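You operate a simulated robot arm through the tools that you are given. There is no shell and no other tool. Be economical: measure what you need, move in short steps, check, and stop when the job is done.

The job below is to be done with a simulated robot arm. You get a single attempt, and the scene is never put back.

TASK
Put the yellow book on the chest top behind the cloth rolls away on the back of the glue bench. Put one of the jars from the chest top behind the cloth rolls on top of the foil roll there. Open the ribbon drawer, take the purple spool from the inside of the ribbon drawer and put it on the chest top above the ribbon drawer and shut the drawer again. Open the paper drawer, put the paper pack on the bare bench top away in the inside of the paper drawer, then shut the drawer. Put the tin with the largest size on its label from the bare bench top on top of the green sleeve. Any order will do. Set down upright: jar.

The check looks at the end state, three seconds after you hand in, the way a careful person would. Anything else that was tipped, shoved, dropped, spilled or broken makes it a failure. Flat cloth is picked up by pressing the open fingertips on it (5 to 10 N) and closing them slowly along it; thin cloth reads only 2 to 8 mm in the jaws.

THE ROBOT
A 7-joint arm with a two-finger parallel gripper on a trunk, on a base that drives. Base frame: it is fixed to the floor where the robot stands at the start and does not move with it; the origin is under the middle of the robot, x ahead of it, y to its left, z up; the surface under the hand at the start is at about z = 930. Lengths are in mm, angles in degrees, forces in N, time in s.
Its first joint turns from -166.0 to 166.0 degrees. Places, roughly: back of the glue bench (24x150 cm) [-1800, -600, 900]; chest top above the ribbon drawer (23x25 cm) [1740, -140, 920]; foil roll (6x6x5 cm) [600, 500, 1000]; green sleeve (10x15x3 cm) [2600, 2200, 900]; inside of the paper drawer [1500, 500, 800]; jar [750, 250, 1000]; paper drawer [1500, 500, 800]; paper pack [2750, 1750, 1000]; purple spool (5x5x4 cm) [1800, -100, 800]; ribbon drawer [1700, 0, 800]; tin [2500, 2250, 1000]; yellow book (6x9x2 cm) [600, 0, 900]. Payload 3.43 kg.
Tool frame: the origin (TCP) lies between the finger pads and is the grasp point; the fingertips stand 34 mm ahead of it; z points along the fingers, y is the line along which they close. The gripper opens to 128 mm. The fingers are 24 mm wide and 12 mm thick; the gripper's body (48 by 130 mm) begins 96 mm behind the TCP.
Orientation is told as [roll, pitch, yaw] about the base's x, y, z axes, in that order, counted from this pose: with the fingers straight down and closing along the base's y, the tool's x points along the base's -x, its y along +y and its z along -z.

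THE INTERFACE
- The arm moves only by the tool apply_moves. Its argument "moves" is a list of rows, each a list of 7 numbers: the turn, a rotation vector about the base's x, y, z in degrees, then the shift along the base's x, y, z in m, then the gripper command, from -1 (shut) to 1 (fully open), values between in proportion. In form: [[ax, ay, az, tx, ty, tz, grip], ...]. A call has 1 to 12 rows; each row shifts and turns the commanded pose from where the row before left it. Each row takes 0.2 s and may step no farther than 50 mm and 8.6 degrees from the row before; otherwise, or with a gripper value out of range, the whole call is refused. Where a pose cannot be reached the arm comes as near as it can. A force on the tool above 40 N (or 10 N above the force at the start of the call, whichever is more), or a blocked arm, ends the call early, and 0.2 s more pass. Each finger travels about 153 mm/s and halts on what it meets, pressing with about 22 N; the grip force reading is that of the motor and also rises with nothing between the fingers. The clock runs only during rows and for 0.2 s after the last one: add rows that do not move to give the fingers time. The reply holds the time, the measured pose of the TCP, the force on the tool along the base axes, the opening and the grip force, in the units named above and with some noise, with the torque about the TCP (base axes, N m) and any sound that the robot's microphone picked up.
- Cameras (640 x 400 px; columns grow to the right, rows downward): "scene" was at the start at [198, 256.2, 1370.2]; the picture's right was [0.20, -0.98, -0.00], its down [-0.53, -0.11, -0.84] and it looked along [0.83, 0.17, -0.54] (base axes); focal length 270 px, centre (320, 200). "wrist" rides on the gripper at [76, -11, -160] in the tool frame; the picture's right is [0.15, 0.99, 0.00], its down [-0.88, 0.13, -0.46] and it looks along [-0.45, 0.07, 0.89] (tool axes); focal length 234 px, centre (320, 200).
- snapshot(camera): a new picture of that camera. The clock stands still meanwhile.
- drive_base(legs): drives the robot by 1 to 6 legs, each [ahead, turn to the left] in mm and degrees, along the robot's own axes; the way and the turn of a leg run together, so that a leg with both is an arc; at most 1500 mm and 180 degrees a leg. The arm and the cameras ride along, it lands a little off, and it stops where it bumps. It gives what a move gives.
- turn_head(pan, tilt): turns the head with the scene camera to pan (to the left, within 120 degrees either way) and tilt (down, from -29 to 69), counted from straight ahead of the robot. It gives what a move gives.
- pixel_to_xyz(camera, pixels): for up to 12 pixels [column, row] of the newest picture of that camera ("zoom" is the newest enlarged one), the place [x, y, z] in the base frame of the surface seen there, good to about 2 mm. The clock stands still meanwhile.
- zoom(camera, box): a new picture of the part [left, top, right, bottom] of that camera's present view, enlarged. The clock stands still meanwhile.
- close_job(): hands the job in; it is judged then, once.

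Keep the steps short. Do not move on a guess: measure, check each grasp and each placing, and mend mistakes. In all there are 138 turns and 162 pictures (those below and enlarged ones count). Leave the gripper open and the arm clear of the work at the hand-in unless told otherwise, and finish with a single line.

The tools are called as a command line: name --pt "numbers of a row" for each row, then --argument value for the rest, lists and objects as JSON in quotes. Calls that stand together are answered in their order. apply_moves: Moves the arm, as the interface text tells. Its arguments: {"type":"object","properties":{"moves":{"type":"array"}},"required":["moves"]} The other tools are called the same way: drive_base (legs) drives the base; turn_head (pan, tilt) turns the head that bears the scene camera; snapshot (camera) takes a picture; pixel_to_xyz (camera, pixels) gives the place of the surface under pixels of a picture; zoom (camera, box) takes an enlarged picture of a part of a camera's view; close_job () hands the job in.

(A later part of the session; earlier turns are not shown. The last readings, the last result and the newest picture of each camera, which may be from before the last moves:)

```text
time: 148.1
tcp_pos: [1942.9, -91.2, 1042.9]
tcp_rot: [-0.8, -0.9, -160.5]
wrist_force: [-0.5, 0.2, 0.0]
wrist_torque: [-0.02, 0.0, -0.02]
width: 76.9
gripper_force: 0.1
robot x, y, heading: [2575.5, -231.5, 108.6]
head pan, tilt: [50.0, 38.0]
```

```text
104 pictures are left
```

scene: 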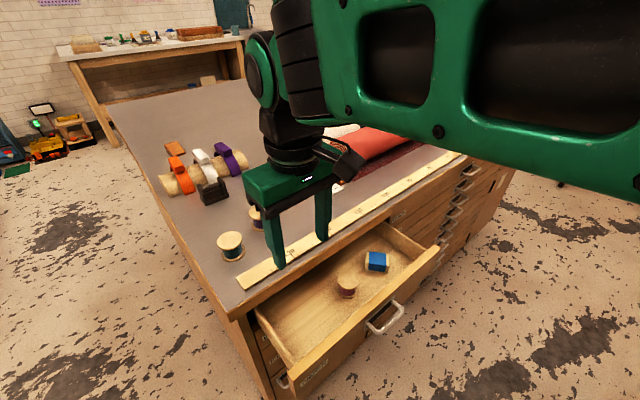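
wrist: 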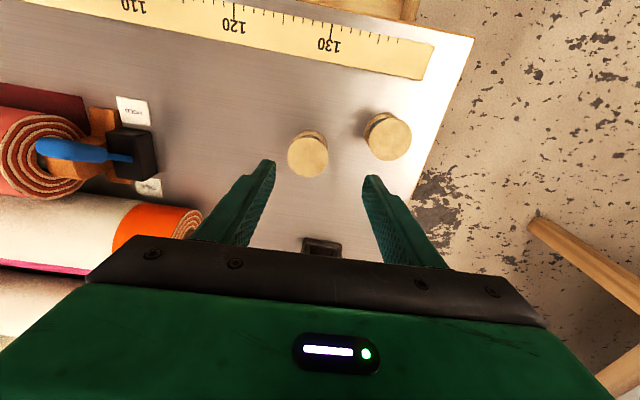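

Purple spool stands on the chest top; drawer still holds the others. To shut it: close the fingers, go out in front of the handle bar and push. Move to (2096,75) first.

apply_moves --pt "0 0 0 0.031 0.033 0 -0.5" --pt "0 0 0 0.031 0.033 0 -1" --pt "0 0 0 0.031 0.033 0 -1" --pt "0 0 0 0.031 0.033 0 -1" --pt "0 0 0 0.03 0.034 0 -1" --pt "0 0 0 0 0 -0.04 -1" --pt "0 0 0 0 0 -0.04 -1" --pt "0 0 0 0 0 0 -1"

snapshot --camera "wrist"

```text
time: 149.9
tcp_pos: [2099.7, 73.5, 962.2]
tcp_rot: [-1.0, -1.0, -160.4]
wrist_force: [0.7, -0.2, 0.5]
wrist_torque: [0.04, 0.05, -0.01]
width: 0.2
gripper_force: 21.9
robot x, y, heading: [2575.7, -229.1, 108.7]
head pan, tilt: [50.0, 38.0]
```

```text
103 pictures are left
```

wrist: 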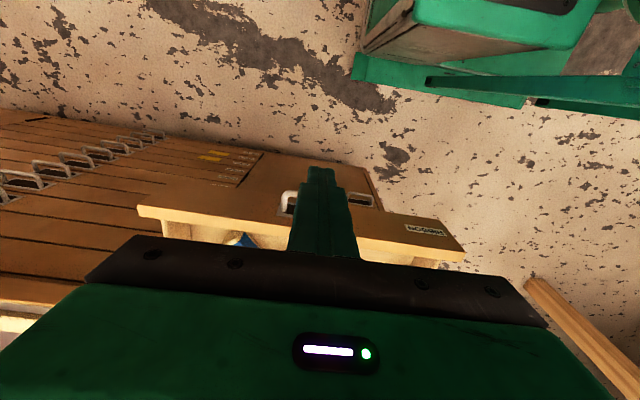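

pixel_to_xyz --camera "wrist" --pixels '[[287, 198], [352, 192], [372, 205], [240, 213], [400, 240]]'

apply_moves --pt "0 0 0 0 0 -0.04 -1" --pt "0 0 0 0 0 -0.04 -1" --pt "0 0 0 0 0 -0.018 -1" --pt "0 0 0 0 0 0 -1"

zoom --camera "scene" --box '[220, 200, 520, 400]'

```text
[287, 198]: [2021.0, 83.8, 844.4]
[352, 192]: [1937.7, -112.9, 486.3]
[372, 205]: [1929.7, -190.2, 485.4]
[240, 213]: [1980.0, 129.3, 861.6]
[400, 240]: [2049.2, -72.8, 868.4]
```

```text
time: 150.9
tcp_pos: [2097.2, 74.0, 867.2]
tcp_rot: [-1.0, -1.0, -160.6]
wrist_force: [-0.3, -0.3, 0.0]
wrist_torque: [-0.01, -0.03, 0.0]
width: 0.0
gripper_force: 22.3
robot x, y, heading: [2573.5, -230.1, 108.6]
head pan, tilt: [50.0, 38.0]
```

```text
2.00 times, centred on (370, 300) of scene
```

zoom: 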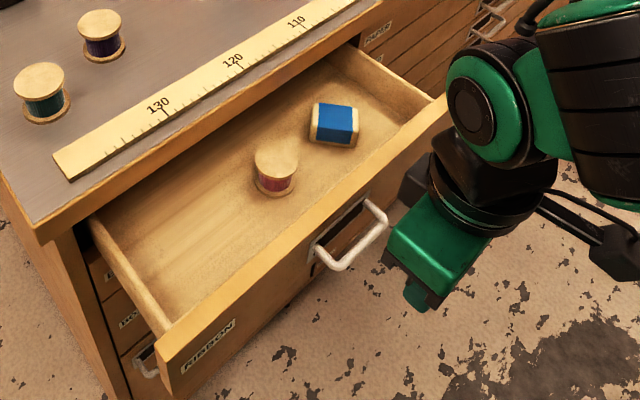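

Fingers hang in front of the bar. Push in slowly.

apply_moves --pt "0 0 0 -0.0142 -0.0049 0 -1" --pt "0 0 0 -0.0142 -0.0049 0 -1" --pt "0 0 0 -0.0095 -0.0033 0 -1" --pt "0 0 0 -0.0095 -0.0033 0 -1" --pt "0 0 0 -0.0095 -0.0033 0 -1" --pt "0 0 0 -0.0095 -0.0033 0 -1" --pt "0 0 0 -0.0095 -0.0033 0 -1" --pt "0 0 0 -0.0113 -0.0039 0 -1" --pt "0 0 0 -0.0113 -0.0039 0 -1" --pt "0 0 0 -0.0113 -0.0039 0 -1" --pt "0 0 0 -0.0113 -0.0039 0 -1" --pt "0 0 0 -0.0095 -0.0033 0 -1"

zoom --camera "scene" --box '[220, 200, 520, 400]'

```text
time: 153.5
tcp_pos: [1967.5, 28.7, 866.2]
tcp_rot: [-0.9, -0.9, -160.5]
wrist_force: [0.3, 0.1, 0.2]
wrist_torque: [0.0, -0.01, -0.05]
width: 0.1
gripper_force: 21.8
robot x, y, heading: [2574.4, -230.1, 108.8]
head pan, tilt: [50.0, 38.0]
```

```text
2.00 times, centred on (370, 300) of scene
```

zoom: 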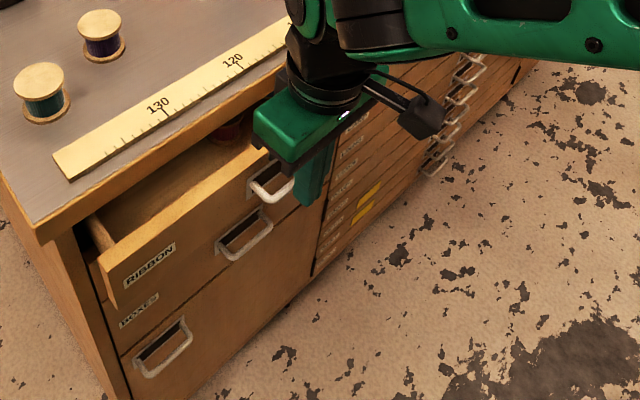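

Closing well. Continue gently until it stops.

apply_moves --pt "0 0 0 -0.0095 -0.0033 0 -1" --pt "0 0 0 -0.0095 -0.0033 0 -1" --pt "0 0 0 -0.0095 -0.0033 0 -1" --pt "0 0 0 -0.0095 -0.0033 0 -1" --pt "0 0 0 -0.0076 -0.0026 0 -1" --pt "0 0 0 -0.0057 -0.002 0 -1" --pt "0 0 0 -0.0038 -0.0013 0 -1" --pt "0 0 0 0 0 0 -1"

zoom --camera "scene" --box '[220, 200, 520, 400]'

```text
time: 155.3
tcp_pos: [1912.1, 9.2, 867.1]
tcp_rot: [-0.8, -0.9, -160.5]
wrist_force: [0.2, -0.9, 1.4]
wrist_torque: [-0.02, -0.01, 0.01]
width: 0.2
gripper_force: 22.6
robot x, y, heading: [2573.3, -226.1, 108.4]
head pan, tilt: [50.0, 38.0]
```

```text
2.00 times, centred on (370, 300) of scene
```

zoom: 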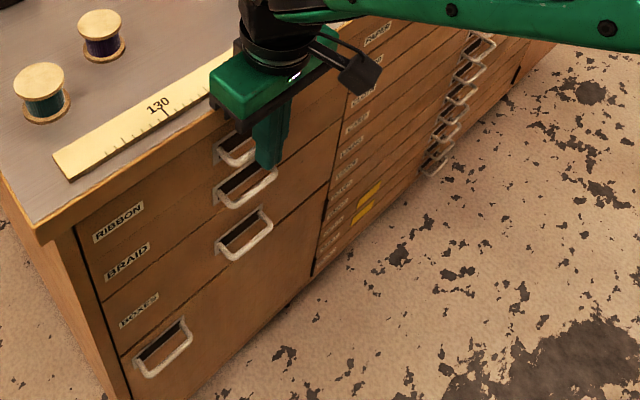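

Almost flush. A few more small steps to feel the stop.

apply_moves --pt "0 0 0 -0.0028 -0.001 0 -1" --pt "0 0 0 -0.0028 -0.001 0 -1" --pt "0 0 0 -0.0019 -0.0007 0 -1" --pt "0 0 0 -0.0019 -0.0007 0 -1" --pt "0 0 0 0 0 0 -1"

```text
time: 156.1
tcp_pos: [1912.7, -2.4, 872.3]
tcp_rot: [-1.4, -0.3, -160.6]
wrist_force: [11.9, -0.1, 3.3]
wrist_torque: [-0.08, -0.33, 0.07]
width: 0.0
gripper_force: 21.5
robot x, y, heading: [2571.0, -229.4, 109.0]
head pan, tilt: [50.0, 38.0]
stopped in row 3: the force on the tool passed its limit at 44 N (the readings are from after the stop); the commanded pose is now the measured one
```

Stop felt at 44 N: shut. Back off and rise, then check the front.

apply_moves --pt "0 0 0 0.019 0.0065 0 -1" --pt "0 0 0 0.038 0.013 0.02 -1" --pt "0 0 0 0.019 0.0065 0.045 -1" --pt "0 0 0 0.019 0.0065 0.045 -1" --pt "0 0 0 0.019 0.0065 0.045 -1" --pt "0 0 0 0.019 0.0065 0.045 -1" --pt "0 0 0 0.019 0.0065 0.045 -1" --pt "0 0 0 0.019 0.0065 0.045 -1" --pt "0 0 0 0 0 0 -1"

snapshot --camera "scene"

zoom --camera "scene" --box '[200, 180, 500, 380]'

```text
time: 158.1
tcp_pos: [2084.2, 56.3, 1161.5]
tcp_rot: [-1.5, -0.4, -160.6]
wrist_force: [-0.6, -0.3, 0.2]
wrist_torque: [0.04, -0.01, 0.01]
width: 0.0
gripper_force: 22.2
robot x, y, heading: [2575.4, -228.2, 108.9]
head pan, tilt: [50.0, 38.0]
```

```text
99 pictures are left
```

scene: 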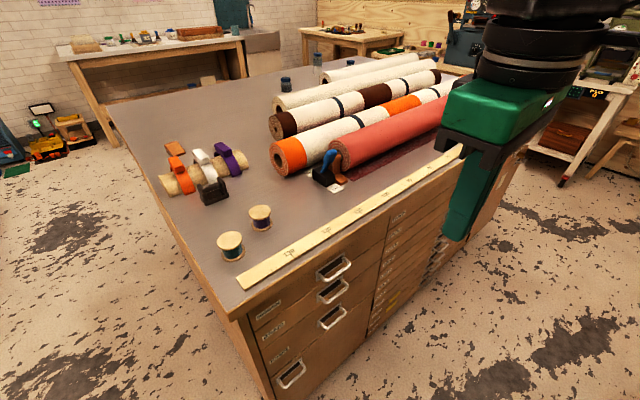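

```text
2.00 times, centred on (350, 280) of scene
```

zoom: 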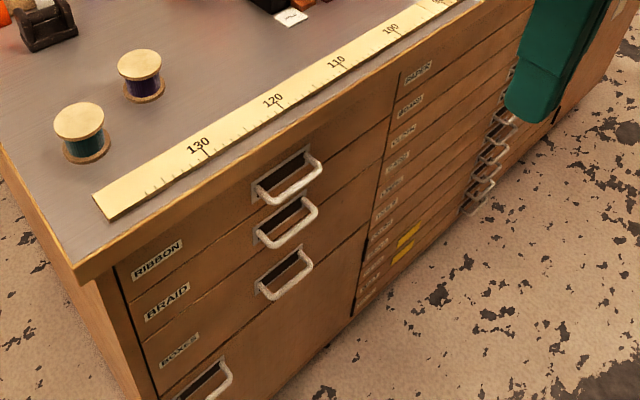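

Ribbon drawer is flush. Now look right and ahead at the bare bench.

turn_head --pan -15 --tilt 25

snapshot --camera "scene"

```text
time: 159.4
tcp_pos: [2083.1, 56.4, 1161.3]
tcp_rot: [-1.5, -0.5, -160.7]
wrist_force: [0.4, 0.4, -1.2]
wrist_torque: [0.03, 0.0, 0.05]
width: 0.0
gripper_force: 22.2
robot x, y, heading: [2577.5, -227.4, 108.9]
head pan, tilt: [-15.0, 25.0]
```

```text
97 pictures are left
```

scene: 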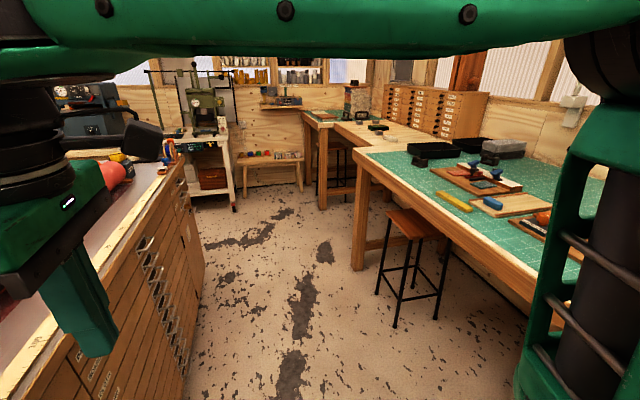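

zoom --camera "scene" --box '[280, 80, 480, 200]'

pixel_to_xyz --camera "scene" --pixels '[[355, 155], [358, 265], [305, 120], [322, 205], [310, 115], [370, 140], [352, 112], [380, 128], [390, 137], [378, 290], [430, 310], [390, 225]]'

```text
3.20 times, centred on (380, 140) of scene
```

zoom: 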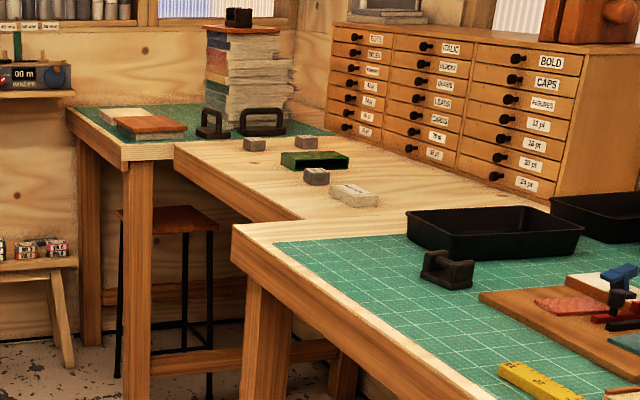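

```text
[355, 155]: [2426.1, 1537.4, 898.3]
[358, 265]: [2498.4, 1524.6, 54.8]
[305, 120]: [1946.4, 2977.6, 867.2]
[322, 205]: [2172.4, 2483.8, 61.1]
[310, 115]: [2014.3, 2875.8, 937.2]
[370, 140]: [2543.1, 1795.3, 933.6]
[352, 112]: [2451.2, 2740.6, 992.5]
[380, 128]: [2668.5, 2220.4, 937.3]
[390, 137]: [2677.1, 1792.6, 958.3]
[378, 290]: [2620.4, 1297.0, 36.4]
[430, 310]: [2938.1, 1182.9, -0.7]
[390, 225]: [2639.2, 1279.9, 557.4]
```

I see the bare bench between two green-mat benches: green sleeve, three grey tins and a white paper pack. Tuck the arm to the front, then drive along the aisle.

apply_moves --pt "0 0 -8.2 0.037 0.0085 0.005 -0.5" --pt "0 0 -8.2 0.037 0.0085 0.005 0" --pt "0 0 -8.2 0.037 0.0085 0.005 0" --pt "0 0 -8.2 0.037 0.0085 0.005 0" --pt "0 0 -8.2 0.037 0.0085 0.005 0" --pt "0 0 -8.2 0.037 0.0085 0.005 0" --pt "0 0 -8.2 0.037 0.0085 0.005 0" --pt "0 0 -8.2 0.037 0.0085 0.005 0" --pt "0 0 -8.2 0.037 0.0085 0.005 0" --pt "0 0 -8.2 0.033 0.0085 0.005 0" --pt "0 0 -8 0 0 0 0"

drive_base --legs '[[0, 2.7], [600, 0]]'

turn_head --pan -20 --tilt 30

snapshot --camera "scene"

turn_head --pan 60 --tilt 35

snapshot --camera "scene"

```text
time: 161.8
tcp_pos: [2448.9, 142.2, 1210.9]
tcp_rot: [-1.6, -0.3, 109.2]
wrist_force: [-0.1, 0.4, 0.2]
wrist_torque: [-0.02, 0.0, 0.02]
width: 63.7
gripper_force: 0.1
robot x, y, heading: [2574.4, -224.8, 108.9]
head pan, tilt: [-15.0, 25.0]
```

```text
time: 165.7
tcp_pos: [2210.7, 695.9, 1211.2]
tcp_rot: [-1.6, -0.3, 112.1]
wrist_force: [-0.4, 0.9, 0.5]
wrist_torque: [0.03, 0.02, 0.01]
width: 64.2
gripper_force: 0.0
robot x, y, heading: [2354.3, 332.0, 111.5]
head pan, tilt: [-15.0, 25.0]
```

```text
time: 166.4
tcp_pos: [2216.8, 683.1, 1216.6]
tcp_rot: [-1.6, -1.1, 112.1]
wrist_force: [0.3, 0.7, -0.4]
wrist_torque: [0.0, 0.03, -0.01]
width: 63.7
gripper_force: 0.0
robot x, y, heading: [2352.5, 332.6, 111.9]
head pan, tilt: [-20.0, 30.0]
```

```text
95 pictures are left
```

scene: 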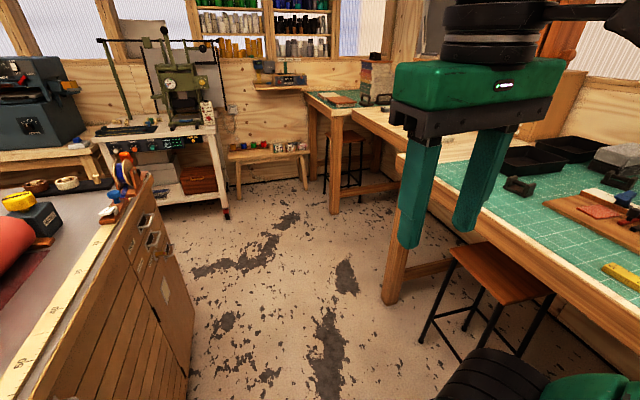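

```text
time: 167.9
tcp_pos: [2216.8, 681.4, 1215.7]
tcp_rot: [-1.6, -1.1, 112.1]
wrist_force: [-0.2, -0.6, 0.3]
wrist_torque: [-0.02, 0.01, 0.0]
width: 63.7
gripper_force: 0.1
robot x, y, heading: [2349.3, 331.5, 111.6]
head pan, tilt: [60.0, 35.0]
```

```text
94 pictures are left
```

scene: 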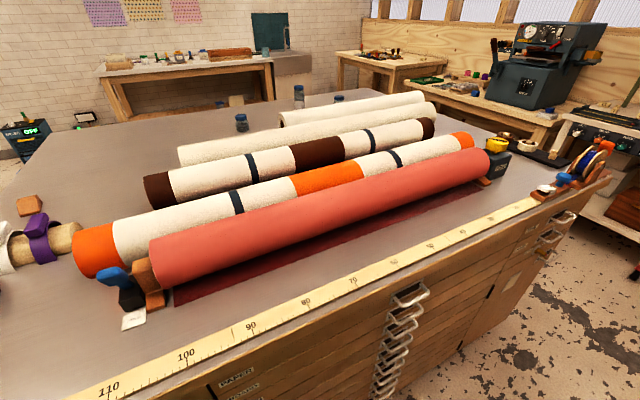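

Measure the PAPER drawer's handle and the chest's end.

pixel_to_xyz --camera "scene" --pixels '[[398, 305], [412, 298], [424, 288], [410, 290], [420, 306], [235, 378], [610, 180], [460, 345], [410, 270], [300, 345]]'

turn_head --pan -35 --tilt 45

snapshot --camera "scene"

```text
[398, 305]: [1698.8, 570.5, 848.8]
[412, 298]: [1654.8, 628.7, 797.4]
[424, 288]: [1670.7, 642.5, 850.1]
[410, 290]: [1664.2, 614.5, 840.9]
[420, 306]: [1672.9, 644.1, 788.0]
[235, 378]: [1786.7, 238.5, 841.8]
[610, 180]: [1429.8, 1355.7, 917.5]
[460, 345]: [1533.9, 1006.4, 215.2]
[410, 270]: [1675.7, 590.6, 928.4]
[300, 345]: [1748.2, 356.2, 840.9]
```

```text
time: 169.6
tcp_pos: [2216.6, 682.2, 1215.4]
tcp_rot: [-1.6, -1.1, 112.1]
wrist_force: [0.7, 0.6, 0.4]
wrist_torque: [-0.07, 0.0, -0.02]
width: 64.0
gripper_force: 0.0
robot x, y, heading: [2353.6, 335.5, 111.3]
head pan, tilt: [-35.0, 45.0]
```

```text
93 pictures are left
```

scene: 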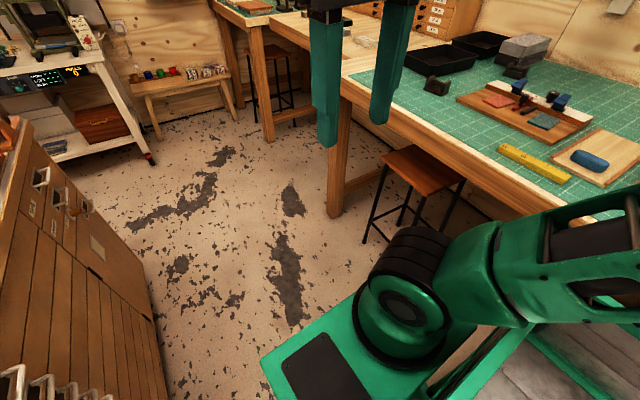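

pixel_to_xyz --camera "scene" --pixels '[[265, 358], [355, 300], [366, 240], [446, 232], [333, 210], [345, 85], [270, 140], [160, 395], [310, 385], [150, 165], [275, 25], [300, 45]]'

```text
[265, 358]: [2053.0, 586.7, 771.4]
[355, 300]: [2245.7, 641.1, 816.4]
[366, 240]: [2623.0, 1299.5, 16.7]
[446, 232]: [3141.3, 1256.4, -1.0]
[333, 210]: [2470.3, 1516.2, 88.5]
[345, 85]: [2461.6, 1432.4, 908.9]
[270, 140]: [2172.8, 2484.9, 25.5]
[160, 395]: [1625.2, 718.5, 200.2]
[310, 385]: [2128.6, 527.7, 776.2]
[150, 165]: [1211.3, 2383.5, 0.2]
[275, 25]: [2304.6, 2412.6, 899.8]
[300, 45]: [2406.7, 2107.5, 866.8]
```

I need my own rear extent for turning here; look back-right at the tray and measure.

turn_head --pan -120 --tilt 50

snapshot --camera "scene"

turn_head --pan 120 --tilt 60

snapshot --camera "scene"

pixel_to_xyz --camera "scene" --pixels '[[30, 350], [100, 370], [150, 390], [20, 300], [250, 380], [320, 390]]'

```text
time: 171.2
tcp_pos: [2215.6, 682.1, 1216.1]
tcp_rot: [-1.6, -1.1, 112.0]
wrist_force: [-0.2, -0.7, 0.6]
wrist_torque: [-0.02, 0.0, 0.02]
width: 64.0
gripper_force: 0.0
robot x, y, heading: [2357.6, 332.8, 111.8]
head pan, tilt: [-120.0, 50.0]
```

```text
92 pictures are left
```

scene: 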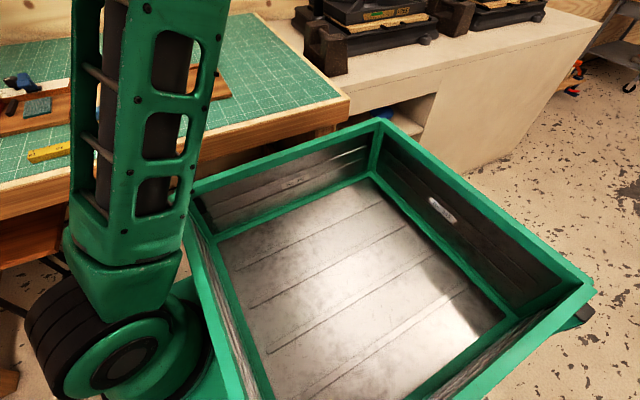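

```text
time: 174.6
tcp_pos: [2215.9, 683.2, 1216.0]
tcp_rot: [-1.6, -1.0, 112.1]
wrist_force: [0.1, -0.6, 0.4]
wrist_torque: [0.0, 0.0, 0.0]
width: 63.9
gripper_force: 0.1
robot x, y, heading: [2357.0, 336.5, 111.6]
head pan, tilt: [120.0, 60.0]
```

```text
91 pictures are left
```

scene: 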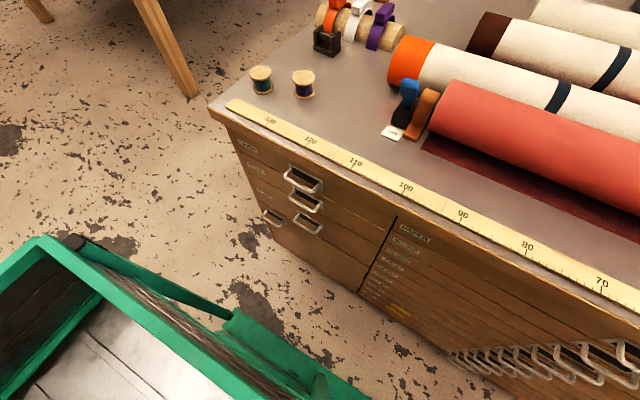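

```text
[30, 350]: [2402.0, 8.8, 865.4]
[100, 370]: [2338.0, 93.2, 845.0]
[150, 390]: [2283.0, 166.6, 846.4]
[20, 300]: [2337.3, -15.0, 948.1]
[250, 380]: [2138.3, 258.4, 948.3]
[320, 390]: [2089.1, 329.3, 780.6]
```

My footprint is only about ±260 by ±345 mm, so there is ample room. Drive to in front of the bare bench and turn to face it.

drive_base --legs '[[0, -5.9], [800, 0], [808, 0], [0, -86.6]]'

turn_head --pan 0 --tilt 40

snapshot --camera "scene"

```text
time: 187.7
tcp_pos: [2291.1, 1996.4, 1216.4]
tcp_rot: [-1.6, -1.0, 17.6]
wrist_force: [0.0, 0.3, 0.3]
wrist_torque: [-0.04, -0.03, 0.03]
width: 63.8
gripper_force: 0.0
robot x, y, heading: [1927.6, 1897.6, 16.8]
head pan, tilt: [120.0, 60.0]
```

```text
time: 189.7
tcp_pos: [2276.1, 1990.0, 1220.7]
tcp_rot: [-1.6, -1.7, 17.5]
wrist_force: [0.7, 0.6, 0.1]
wrist_torque: [0.02, -0.03, 0.0]
width: 63.9
gripper_force: 0.0
robot x, y, heading: [1928.3, 1897.6, 16.9]
head pan, tilt: [0.0, 40.0]
```

```text
90 pictures are left
```

scene: 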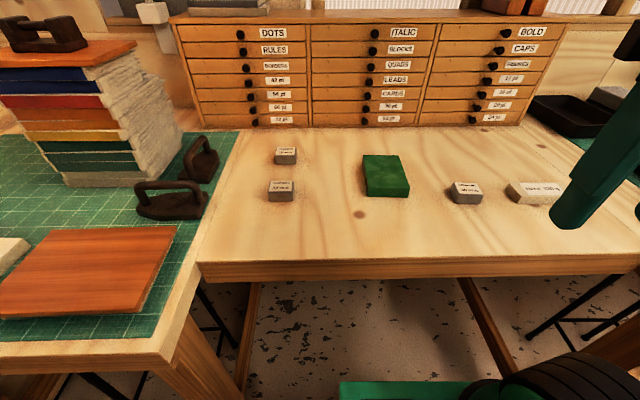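

Now I can read labels on the tins; enlarge.

zoom --camera "scene" --box '[255, 140, 335, 210]'

zoom --camera "scene" --box '[435, 165, 575, 225]'

```text
5.71 times, centred on (295, 175) of scene
```

zoom: 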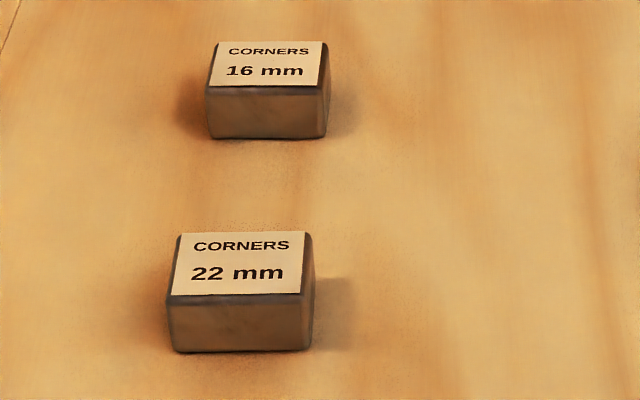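

```text
4.57 times, centred on (505, 195) of scene
```

zoom: 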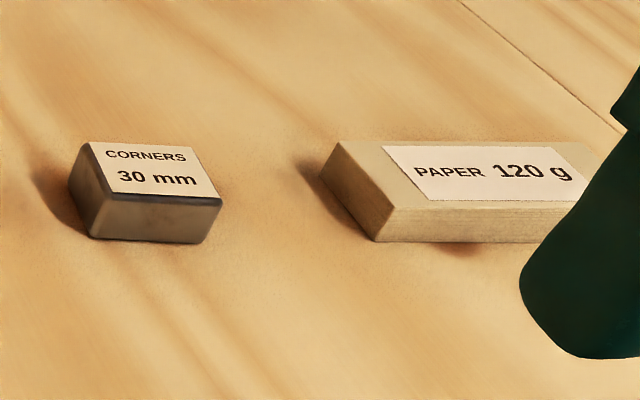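

16, 22 and 30 mm: the 30 mm tin is the largest. Measure it, the sleeve and the pack.

pixel_to_xyz --camera "scene" --pixels '[[456, 182], [475, 182], [483, 194], [461, 195], [466, 189], [364, 155], [400, 156], [409, 188], [369, 192], [386, 172], [515, 185], [460, 205]]'

```text
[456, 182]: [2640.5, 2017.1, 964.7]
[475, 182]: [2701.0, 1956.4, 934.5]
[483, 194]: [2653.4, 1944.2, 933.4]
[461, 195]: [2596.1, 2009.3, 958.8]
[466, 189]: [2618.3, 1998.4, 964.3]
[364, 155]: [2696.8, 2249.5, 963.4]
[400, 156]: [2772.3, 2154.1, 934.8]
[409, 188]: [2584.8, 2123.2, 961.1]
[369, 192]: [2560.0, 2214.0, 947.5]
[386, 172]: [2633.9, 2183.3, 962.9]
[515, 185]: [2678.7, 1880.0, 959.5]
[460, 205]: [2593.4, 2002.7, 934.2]
```

apply_moves --pt "1.02 2.1 0 0.041 0 -0.011 0.3" --pt "0 0 0 0.041 0 -0.011 0.3" --pt "0 0 0 0.041 0 -0.011 0.3" --pt "0 0 0 0.041 0 -0.011 0.3" --pt "0 0 0 0.041 0 -0.011 0.3" --pt "0 0 0 0.041 0 -0.011 0.3" --pt "0 0 0 0.041 0 -0.011 0.3" --pt "0 0 0 0.041 0 -0.011 0.3" --pt "0 0 0 0 0 0 0.3" --pt "0 0 0 0 0 0 0.3"

snapshot --camera "wrist"

```text
time: 191.9
tcp_pos: [2605.3, 1992.7, 1130.3]
tcp_rot: [-0.1, -0.1, 17.5]
wrist_force: [0.0, -0.3, -0.3]
wrist_torque: [-0.03, -0.02, 0.0]
width: 83.2
gripper_force: 0.0
robot x, y, heading: [1931.1, 1898.0, 17.3]
head pan, tilt: [0.0, 40.0]
```

```text
87 pictures are left
```

wrist: 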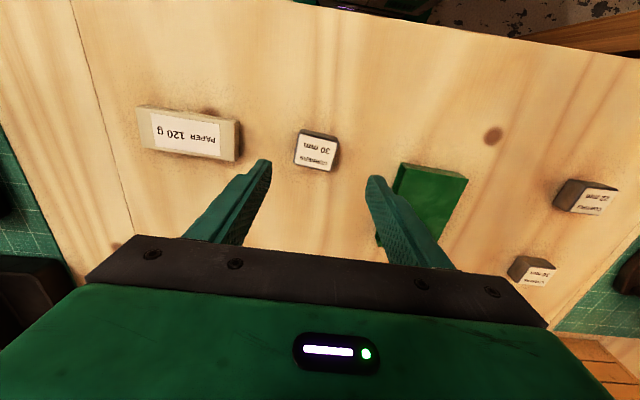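

No other tins. Measure the tin, sleeve and paper pack corners in this view.

pixel_to_xyz --camera "wrist" --pixels '[[299, 133], [338, 142], [332, 170], [294, 162], [316, 152], [404, 165], [467, 180], [140, 108], [240, 122], [230, 160], [145, 148], [188, 133]]'

```text
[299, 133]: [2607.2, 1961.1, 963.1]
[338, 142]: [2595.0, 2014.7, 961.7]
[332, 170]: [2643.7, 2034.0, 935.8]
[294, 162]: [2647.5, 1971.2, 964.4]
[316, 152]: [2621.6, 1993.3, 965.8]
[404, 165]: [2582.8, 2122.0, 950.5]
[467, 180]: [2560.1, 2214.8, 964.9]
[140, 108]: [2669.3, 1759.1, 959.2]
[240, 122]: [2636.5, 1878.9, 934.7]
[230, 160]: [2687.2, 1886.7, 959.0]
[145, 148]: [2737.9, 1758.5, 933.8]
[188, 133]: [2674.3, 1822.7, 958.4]
```

Tin centre (2621,1993), long side along the closing line at yaw about 13°. Descend and grip.

apply_moves --pt "0 0 -4.5 0.016 0.0005 -0.03 0.4" --pt "0 0 0 0 0 -0.045 0.4" --pt "0 0 0 0 0 -0.045 0.4" --pt "0 0 0 0 0 -0.025 0.4" --pt "0 0 0 0 0 0 0.4" --pt "0 0 0 0 0 0 0.4"

snapshot --camera "wrist"

```text
time: 193.3
tcp_pos: [2620.2, 1991.2, 986.7]
tcp_rot: [0.0, -0.1, 12.9]
wrist_force: [-0.4, 0.3, 0.4]
wrist_torque: [-0.02, -0.01, 0.03]
width: 89.3
gripper_force: 0.0
robot x, y, heading: [1927.9, 1898.6, 17.1]
head pan, tilt: [0.0, 40.0]
```

```text
86 pictures are left
```

wrist: 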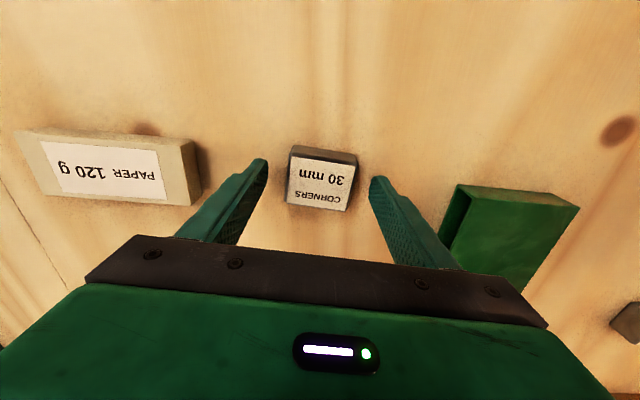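

Aligned. Lower 14 mm and close.

apply_moves --pt "0 0 0 0 0 -0.014 0.4" --pt "0 0 0 0 0 0 0.1" --pt "0 0 0 0 0 0 -0.2" --pt "0 0 0 0 0 0 -0.8" --pt "0 0 0 0 0 0 -0.8" --pt "0 0 0 0 0 0 -0.8"

```text
time: 194.7
tcp_pos: [2620.6, 1990.7, 972.0]
tcp_rot: [0.0, -0.1, 13.0]
wrist_force: [-0.4, 0.5, -0.6]
wrist_torque: [0.02, -0.02, -0.01]
width: 57.5
gripper_force: 21.9
robot x, y, heading: [1929.2, 1897.9, 17.1]
head pan, tilt: [0.0, 40.0]
```

Gripped (57.5 mm). Lift and move over the sleeve, then verify with the scene camera.

apply_moves --pt "0 0 0 0 0 0.03 -0.8" --pt "0 0 0 0 0 0.045 -0.8" --pt "0 0 0 0 0 0.015 -0.8" --pt "0 0 0 0.004 0.039 0 -0.8" --pt "0 0 0 0.004 0.039 0 -0.8" --pt "0 0 0 0.004 0.039 0 -0.8" --pt "0 0 0 0.004 0.039 0 -0.8" --pt "0 0 0 0.005 0.039 0 -0.8" --pt "0 0 0 0 0 0 -0.8" --pt "0 0 0 0 0 0 -0.8"

snapshot --camera "wrist"

snapshot --camera "scene"

```text
time: 196.9
tcp_pos: [2642.8, 2188.5, 1062.5]
tcp_rot: [0.0, -0.1, 12.9]
wrist_force: [-0.2, -0.6, -1.0]
wrist_torque: [0.02, 0.0, -0.04]
width: 57.2
gripper_force: 21.7
robot x, y, heading: [1928.2, 1895.0, 17.0]
head pan, tilt: [0.0, 40.0]
```

```text
85 pictures are left
```

wrist: 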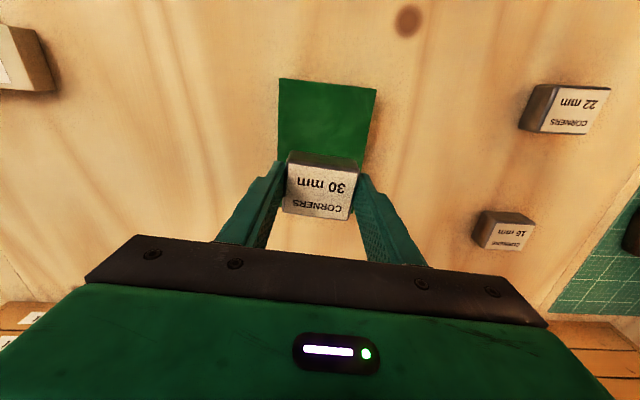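

```text
84 pictures are left
```

scene: 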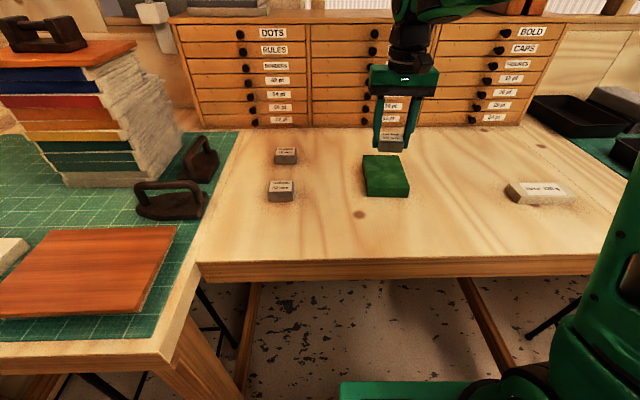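

pixel_to_xyz --camera "wrist" --pixels '[[281, 82], [374, 92], [278, 150], [363, 160], [325, 110]]'

pixel_to_xyz --camera "scene" --pixels '[[364, 157], [402, 157], [408, 186], [369, 190]]'

```text
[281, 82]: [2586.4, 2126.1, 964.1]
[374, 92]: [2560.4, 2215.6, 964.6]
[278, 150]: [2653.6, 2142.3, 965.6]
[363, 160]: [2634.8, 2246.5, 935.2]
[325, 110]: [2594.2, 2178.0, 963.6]
```

```text
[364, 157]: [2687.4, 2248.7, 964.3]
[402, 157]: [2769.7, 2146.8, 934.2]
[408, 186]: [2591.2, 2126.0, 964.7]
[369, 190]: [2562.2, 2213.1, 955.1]
```

Sleeve centre (2644,2188) matches the TCP. Lower to near contact.

apply_moves --pt "0 0 0 0 0 -0.03 -0.8" --pt "0 0 0 0 0 -0.018 -0.8" --pt "0 0 0 0 0 -0.006 -0.8" --pt "0 0 0 0 0 -0.003 -0.8" --pt "0 0 0 0 0 0 -0.8" --pt "0 0 0 0 0 0 -0.8"

```text
time: 198.3
tcp_pos: [2640.5, 2185.8, 1006.7]
tcp_rot: [0.0, 0.0, 13.1]
wrist_force: [-0.6, -0.5, -1.7]
wrist_torque: [0.02, -0.01, 0.01]
width: 57.7
gripper_force: 22.3
robot x, y, heading: [1930.5, 1897.9, 17.1]
head pan, tilt: [0.0, 40.0]
```

apply_moves --pt "0 0 0 0 0 -0.0025 -0.8" --pt "0 0 0 0 0 -0.001 -0.8" --pt "0 0 0 0 0 0 -0.8" --pt "0 0 0 0 0 0 -0.8"

```text
time: 199.3
tcp_pos: [2641.1, 2184.9, 1001.8]
tcp_rot: [0.0, -0.1, 13.0]
wrist_force: [0.3, -0.4, -1.0]
wrist_torque: [-0.01, -0.02, 0.01]
width: 57.7
gripper_force: 21.9
robot x, y, heading: [1927.0, 1899.7, 16.9]
head pan, tilt: [0.0, 40.0]
```

apply_moves --pt "0 0 0 0 0 -0.001 -0.8" --pt "0 0 0 0 0 0 -0.8" --pt "0 0 0 0 0 0 -0.8"

```text
time: 200.1
tcp_pos: [2641.1, 2186.5, 1001.9]
tcp_rot: [0.1, -0.2, 13.0]
wrist_force: [-0.4, -0.8, 12.0]
wrist_torque: [-0.04, 0.1, -0.06]
width: 57.5
gripper_force: 21.7
robot x, y, heading: [1927.7, 1897.3, 17.1]
head pan, tilt: [0.0, 40.0]
```

Contact (12 N). Open slowly and rise.

apply_moves --pt "0 0 0 0 0 0.0005 -0.8" --pt "0 0 0 0 0 0 -0.05" --pt "0 0 0 0 0 0 0.1" --pt "0 0 0 0 0 0 0.3" --pt "0 0 0 0 0 0.03 0.3" --pt "0 0 0 0 0 0.045 0.3" --pt "0 0 0 0 0 0.045 0.3" --pt "0 0 0 0 0 0 0.3"

zoom --camera "scene" --box '[320, 120, 600, 220]'

```text
time: 201.9
tcp_pos: [2640.2, 2185.1, 1121.8]
tcp_rot: [0.0, 0.0, 13.0]
wrist_force: [0.2, -0.1, 0.6]
wrist_torque: [0.0, -0.01, -0.01]
width: 83.1
gripper_force: 0.1
robot x, y, heading: [1926.6, 1900.7, 16.9]
head pan, tilt: [0.0, 40.0]
```

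```text
2.29 times, centred on (460, 170) of scene
```

zoom: 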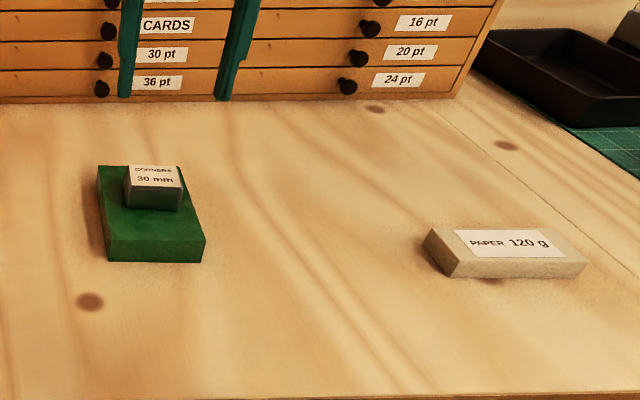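

Tin sits on the sleeve. I found a stance at about (2145,1203), heading -72°, from which both the paper drawer and the pack are reachable. Retract the arm and drive there.

apply_moves --pt "0 0 0 -0.037 -0.018 0.01 0.3" --pt "0 0 0 -0.037 -0.018 0.01 0.3" --pt "0 0 0 -0.037 -0.018 0.01 0.3" --pt "0 0 0 -0.037 -0.018 0.01 0.3" --pt "0 0 0 -0.037 -0.018 0.01 0" --pt "0 0 0 -0.037 -0.018 0.01 -0.5" --pt "0 0 0 -0.037 -0.018 0.01 -0.5" --pt "0 0 0 -0.037 -0.018 0.01 -0.5" --pt "0 0 0 -0.036 -0.018 0.01 -0.5"

drive_base --legs '[[0, -89.7], [729, 0]]'

turn_head --pan -55 --tilt 40

snapshot --camera "scene"

```text
time: 203.9
tcp_pos: [2310.4, 2023.6, 1215.0]
tcp_rot: [0.0, -0.1, 13.0]
wrist_force: [0.7, 0.4, -0.1]
wrist_torque: [-0.03, 0.05, -0.01]
width: 31.8
gripper_force: 0.1
robot x, y, heading: [1926.1, 1895.5, 17.2]
head pan, tilt: [0.0, 40.0]
```

```text
time: 212.3
tcp_pos: [2273.0, 806.6, 1214.5]
tcp_rot: [-0.1, -0.1, -76.9]
wrist_force: [-0.1, -0.5, 0.0]
wrist_torque: [0.02, 0.02, 0.0]
width: 32.0
gripper_force: 0.1
robot x, y, heading: [2146.3, 1186.1, -72.9]
head pan, tilt: [0.0, 40.0]
```

```text
time: 213.6
tcp_pos: [2267.9, 820.4, 1218.8]
tcp_rot: [0.0, -0.8, -76.9]
wrist_force: [-0.3, -0.4, -0.5]
wrist_torque: [0.0, 0.0, -0.01]
width: 32.0
gripper_force: 0.0
robot x, y, heading: [2143.5, 1189.1, -73.2]
head pan, tilt: [-55.0, 40.0]
```

```text
82 pictures are left
```

scene: 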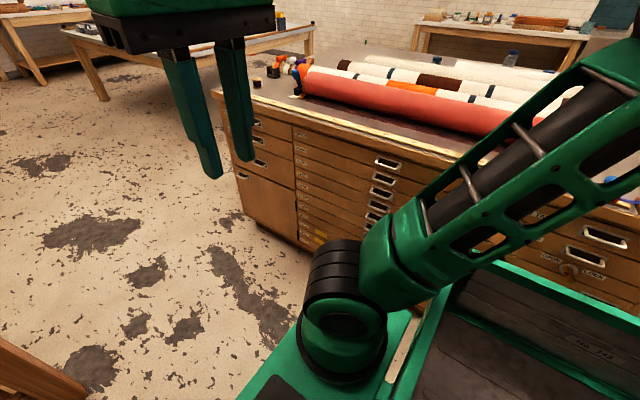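

The PAPER handle is near (388,163). Enlarge and measure.

zoom --camera "scene" --box '[270, 110, 430, 210]'

pixel_to_xyz --camera "zoom" --pixels '[[430, 212], [450, 216], [475, 222], [495, 226], [518, 230], [480, 185], [130, 95], [460, 200], [440, 270], [520, 180]]'

```text
4.00 times, centred on (350, 160) of scene
```

zoom: 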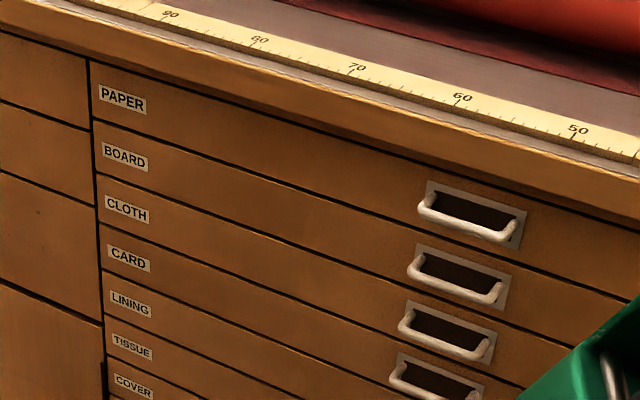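

```text
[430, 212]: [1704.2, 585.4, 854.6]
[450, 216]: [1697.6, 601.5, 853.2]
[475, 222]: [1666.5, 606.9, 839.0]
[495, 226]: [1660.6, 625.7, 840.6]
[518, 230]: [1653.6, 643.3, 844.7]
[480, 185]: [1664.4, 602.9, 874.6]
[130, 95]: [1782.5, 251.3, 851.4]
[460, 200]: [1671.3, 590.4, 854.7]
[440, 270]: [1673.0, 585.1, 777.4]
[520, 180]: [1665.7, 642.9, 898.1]
```

Bar centre about (1693,613,851). Move to staging, tool down with yaw -71.7, in front of the handle.

apply_moves --pt "0.78 0.18 5.2 -0.038 -0.0136 -0.0199 -0.5" --pt "0 0 0 -0.038 -0.0136 -0.0199 -0.5" --pt "0 0 0 -0.038 -0.0136 -0.0199 -0.5" --pt "0 0 0 -0.038 -0.0136 -0.0199 -0.5" --pt "0 0 0 -0.038 -0.0136 -0.0199 -0.5" --pt "0 0 0 -0.038 -0.0136 -0.0199 -0.5" --pt "0 0 0 -0.038 -0.0136 -0.0199 -0.5" --pt "0 0 0 -0.038 -0.0136 -0.0199 -0.5" --pt "0 0 0 -0.038 -0.0136 -0.0199 -0.5" --pt "0 0 0 -0.038 -0.0136 -0.0199 -0.5" --pt "0 0 0 -0.038 -0.0136 -0.0199 -0.5" --pt "0 0 0 0 0 0 -0.5"

```text
time: 216.2
tcp_pos: [1853.2, 670.4, 1000.1]
tcp_rot: [0.0, 0.0, -71.6]
wrist_force: [0.5, -0.5, 0.5]
wrist_torque: [0.04, 0.0, -0.01]
width: 32.2
gripper_force: 0.1
robot x, y, heading: [2147.7, 1186.9, -72.8]
head pan, tilt: [-55.0, 40.0]
```

Now tilt 52° towards the chest.

apply_moves --pt "-2.33 7.05 0 0 0 -0.01 -0.5" --pt "-2.33 7.05 0 0 0 -0.01 -0.5" --pt "-2.33 7.05 0 0 0 -0.01 -0.5" --pt "-2.33 7.05 0 0 0 -0.01 -0.5" --pt "-2.33 7.05 0 0 0 -0.01 -0.5" --pt "-2.33 7.05 0 0 0 -0.01 -0.6" --pt "-2.33 7.05 0 0 0 -0.01 -0.6" --pt "0 0 0 0 0 0 -0.6"

snapshot --camera "wrist"

```text
time: 218.0
tcp_pos: [1837.6, 614.3, 948.7]
tcp_rot: [-46.9, -1.8, -71.9]
wrist_force: [-0.4, -0.5, -0.3]
wrist_torque: [-0.04, -0.02, -0.01]
width: 25.6
gripper_force: 0.0
out of reach, approached as far as the arm can: row 5, 6, 7
robot x, y, heading: [2143.6, 1186.1, -73.2]
head pan, tilt: [-55.0, 40.0]
```

```text
80 pictures are left
```

wrist: 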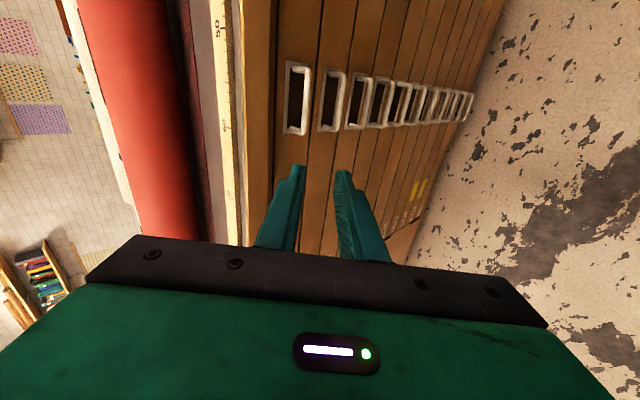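

The commanded pose (1853,670,930, 52°) is just out of reach here, but closer to the handle it should be reachable. Move to the pre-grasp point 60 mm from the bar.

apply_moves --pt "0 0 0 -0.033 -0.0123 -0.0097 -0.6" --pt "0 0 0 -0.033 -0.0123 -0.0097 -0.6" --pt "0 0 0 -0.033 -0.0123 -0.0097 -0.6" --pt "0 0 0 0 0 0 -0.6" --pt "0 0 0 0 0 0 -0.6"

zoom --camera "wrist" --box '[220, 40, 420, 240]'

```text
time: 219.2
tcp_pos: [1738.5, 576.9, 919.6]
tcp_rot: [-46.8, -1.8, -71.9]
wrist_force: [1.2, 0.0, -0.2]
wrist_torque: [0.0, 0.01, -0.02]
width: 25.9
gripper_force: 0.0
robot x, y, heading: [2150.4, 1188.9, -73.1]
head pan, tilt: [-55.0, 40.0]
```

```text
2.00 times, centred on (320, 140) of wrist
```

zoom: 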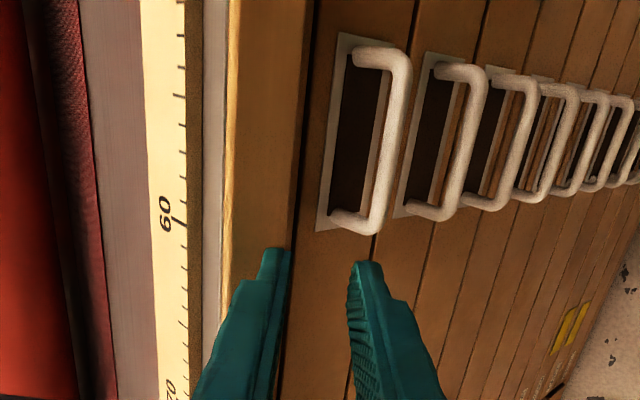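

This time shifts apply from the measured pose. Measure the bar in this view.

pixel_to_xyz --camera "zoom" --pixels '[[402, 75], [395, 110], [388, 150], [380, 190], [375, 225], [350, 150], [340, 215], [300, 150], [232, 150]]'

```text
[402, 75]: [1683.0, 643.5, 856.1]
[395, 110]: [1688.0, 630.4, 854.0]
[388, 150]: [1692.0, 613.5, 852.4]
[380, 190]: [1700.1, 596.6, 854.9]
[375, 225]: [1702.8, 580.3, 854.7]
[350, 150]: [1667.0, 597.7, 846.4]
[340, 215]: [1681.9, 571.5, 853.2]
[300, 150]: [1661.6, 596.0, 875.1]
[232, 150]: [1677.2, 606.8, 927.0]
```

Bar middle ≈ (1690.5,612,850.5). Shift sideways to line up, and try to level the small twist and raise the tilt a bit.

apply_moves --pt "1.7 0.56 0 0 0.02 0 -0.65" --pt "0 0 0 0.0025 0.032 -0.0196 -0.65" --pt "-1.26 3.8 0 0 0 0 -0.65" --pt "0 0 0 0 0 0 -0.65" --pt "0 0 0 0 0 0 -0.65"

zoom --camera "wrist" --box '[220, 40, 420, 240]'

```text
time: 220.4
tcp_pos: [1740.6, 627.7, 899.2]
tcp_rot: [-50.8, 0.1, -71.9]
wrist_force: [0.7, -0.7, 1.0]
wrist_torque: [0.0, 0.0, 0.0]
width: 22.5
gripper_force: 0.0
robot x, y, heading: [2147.4, 1185.5, -72.9]
head pan, tilt: [-55.0, 40.0]
```

```text
2.00 times, centred on (320, 140) of wrist
```

zoom: 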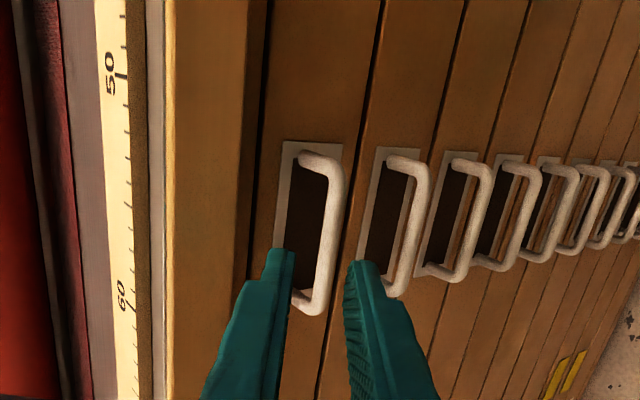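

Tilt 50.8° reached. Centre on the bar and advance to straddle it.

apply_moves --pt "0 0 0 0.0027 0.0009 -0.0035 -0.65" --pt "0 0 0 -0.0137 -0.0043 -0.0117 -0.65" --pt "0 0 0 -0.0117 -0.0036 -0.01 -0.65" --pt "0 0 0 -0.0097 -0.003 -0.0083 -0.65" --pt "0 0 0 0 0 0 -0.65" --pt "0 0 0 0 0 0 -0.65"

zoom --camera "wrist" --box '[220, 40, 420, 240]'

```text
time: 221.8
tcp_pos: [1710.2, 616.0, 863.7]
tcp_rot: [-50.8, 0.1, -71.9]
wrist_force: [0.8, -0.5, 0.0]
wrist_torque: [0.0, 0.04, 0.01]
width: 22.5
gripper_force: 0.1
robot x, y, heading: [2144.4, 1188.3, -73.0]
head pan, tilt: [-55.0, 40.0]
```

```text
2.00 times, centred on (320, 140) of wrist
```

zoom: 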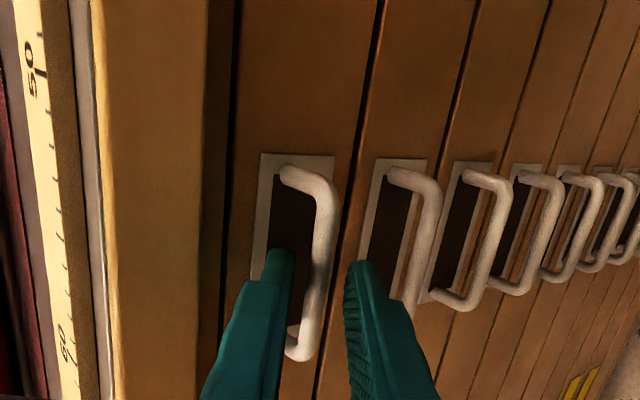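

The bar is between the fingers and no contact. Close.

apply_moves --pt "0 0 0 0 0 0 -0.8" --pt "0 0 0 0 0 0 -1" --pt "0 0 0 0 0 0 -1" --pt "0 0 0 0 0 0 -1"

```text
time: 222.8
tcp_pos: [1707.7, 616.8, 865.2]
tcp_rot: [-51.0, 0.0, -71.8]
wrist_force: [-0.8, -0.8, 16.1]
wrist_torque: [0.74, 0.61, 0.51]
width: 9.0
gripper_force: 43.0
robot x, y, heading: [2145.3, 1189.5, -73.0]
head pan, tilt: [-55.0, 40.0]
```

Gripped at 9 mm. Pull 60 mm.

apply_moves --pt "0 0 0 0.0095 0.0031 0 -1" --pt "0 0 0 0.0142 0.0047 0 -1" --pt "0 0 0 0.0142 0.0047 0 -1" --pt "0 0 0 0.0142 0.0047 0 -1" --pt "0 0 0 0.0048 0.0016 0 -1" --pt "0 0 0 0 0 0 -1"

```text
time: 224.2
tcp_pos: [1754.6, 632.6, 865.0]
tcp_rot: [-51.0, 0.0, -71.9]
wrist_force: [2.0, -3.9, 32.0]
wrist_torque: [0.52, 0.79, 0.66]
width: 9.0
gripper_force: 42.6
out of reach, approached as far as the arm can: row 4, 5
robot x, y, heading: [2143.7, 1186.4, -73.1]
head pan, tilt: [-55.0, 40.0]
```

Out of reach after 50 mm, as expected. Loosen slightly, rotate the tool towards vertical around the bar, then regrip.

apply_moves --pt "0 0 0 0 0 0 -0.78" --pt "2.51 -7.59 0 -0.0022 -0.0007 0.0025 -0.78" --pt "2.51 -7.59 0 -0.0025 -0.0008 0.0021 -0.78" --pt "2.51 -7.59 0 -0.0028 -0.0009 0.0017 -0.78" --pt "0 0 0 0 0 0 -0.78" --pt "0 0 0 0 0 0 -0.78"

zoom --camera "wrist" --box '[220, 40, 420, 240]'

```text
time: 225.6
tcp_pos: [1746.9, 630.2, 870.3]
tcp_rot: [-26.7, 0.4, -71.9]
wrist_force: [-0.7, -0.7, -0.4]
wrist_torque: [-0.03, 0.02, 0.03]
width: 14.2
gripper_force: 0.1
robot x, y, heading: [2151.5, 1185.5, -73.0]
head pan, tilt: [-55.0, 40.0]
```

```text
2.00 times, centred on (320, 140) of wrist
```

zoom: 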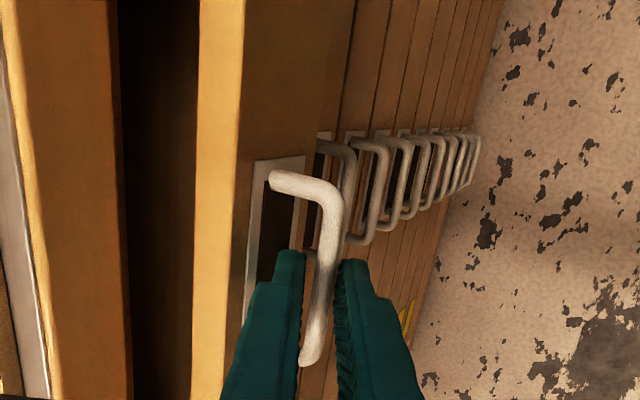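

Bar is still between the fingers. Regrip and pull another 70 mm.

apply_moves --pt "0 0 0 0 0 0 -1" --pt "0 0 0 0 0 0 -1" --pt "0 0 0 0.0095 0.0031 0 -1" --pt "0 0 0 0.0142 0.0047 0 -1" --pt "0 0 0 0.0142 0.0047 0 -1" --pt "0 0 0 0.0142 0.0047 0 -1" --pt "0 0 0 0.0142 0.0047 0 -1" --pt "0 0 0 0 0 0 -1"

```text
time: 227.4
tcp_pos: [1813.7, 653.1, 871.2]
tcp_rot: [-26.7, 0.2, -71.9]
wrist_force: [-1.1, 9.3, -7.6]
wrist_torque: [0.56, 0.07, 0.84]
width: 8.9
gripper_force: 42.7
robot x, y, heading: [2145.8, 1187.3, -73.0]
head pan, tilt: [-55.0, 40.0]
```

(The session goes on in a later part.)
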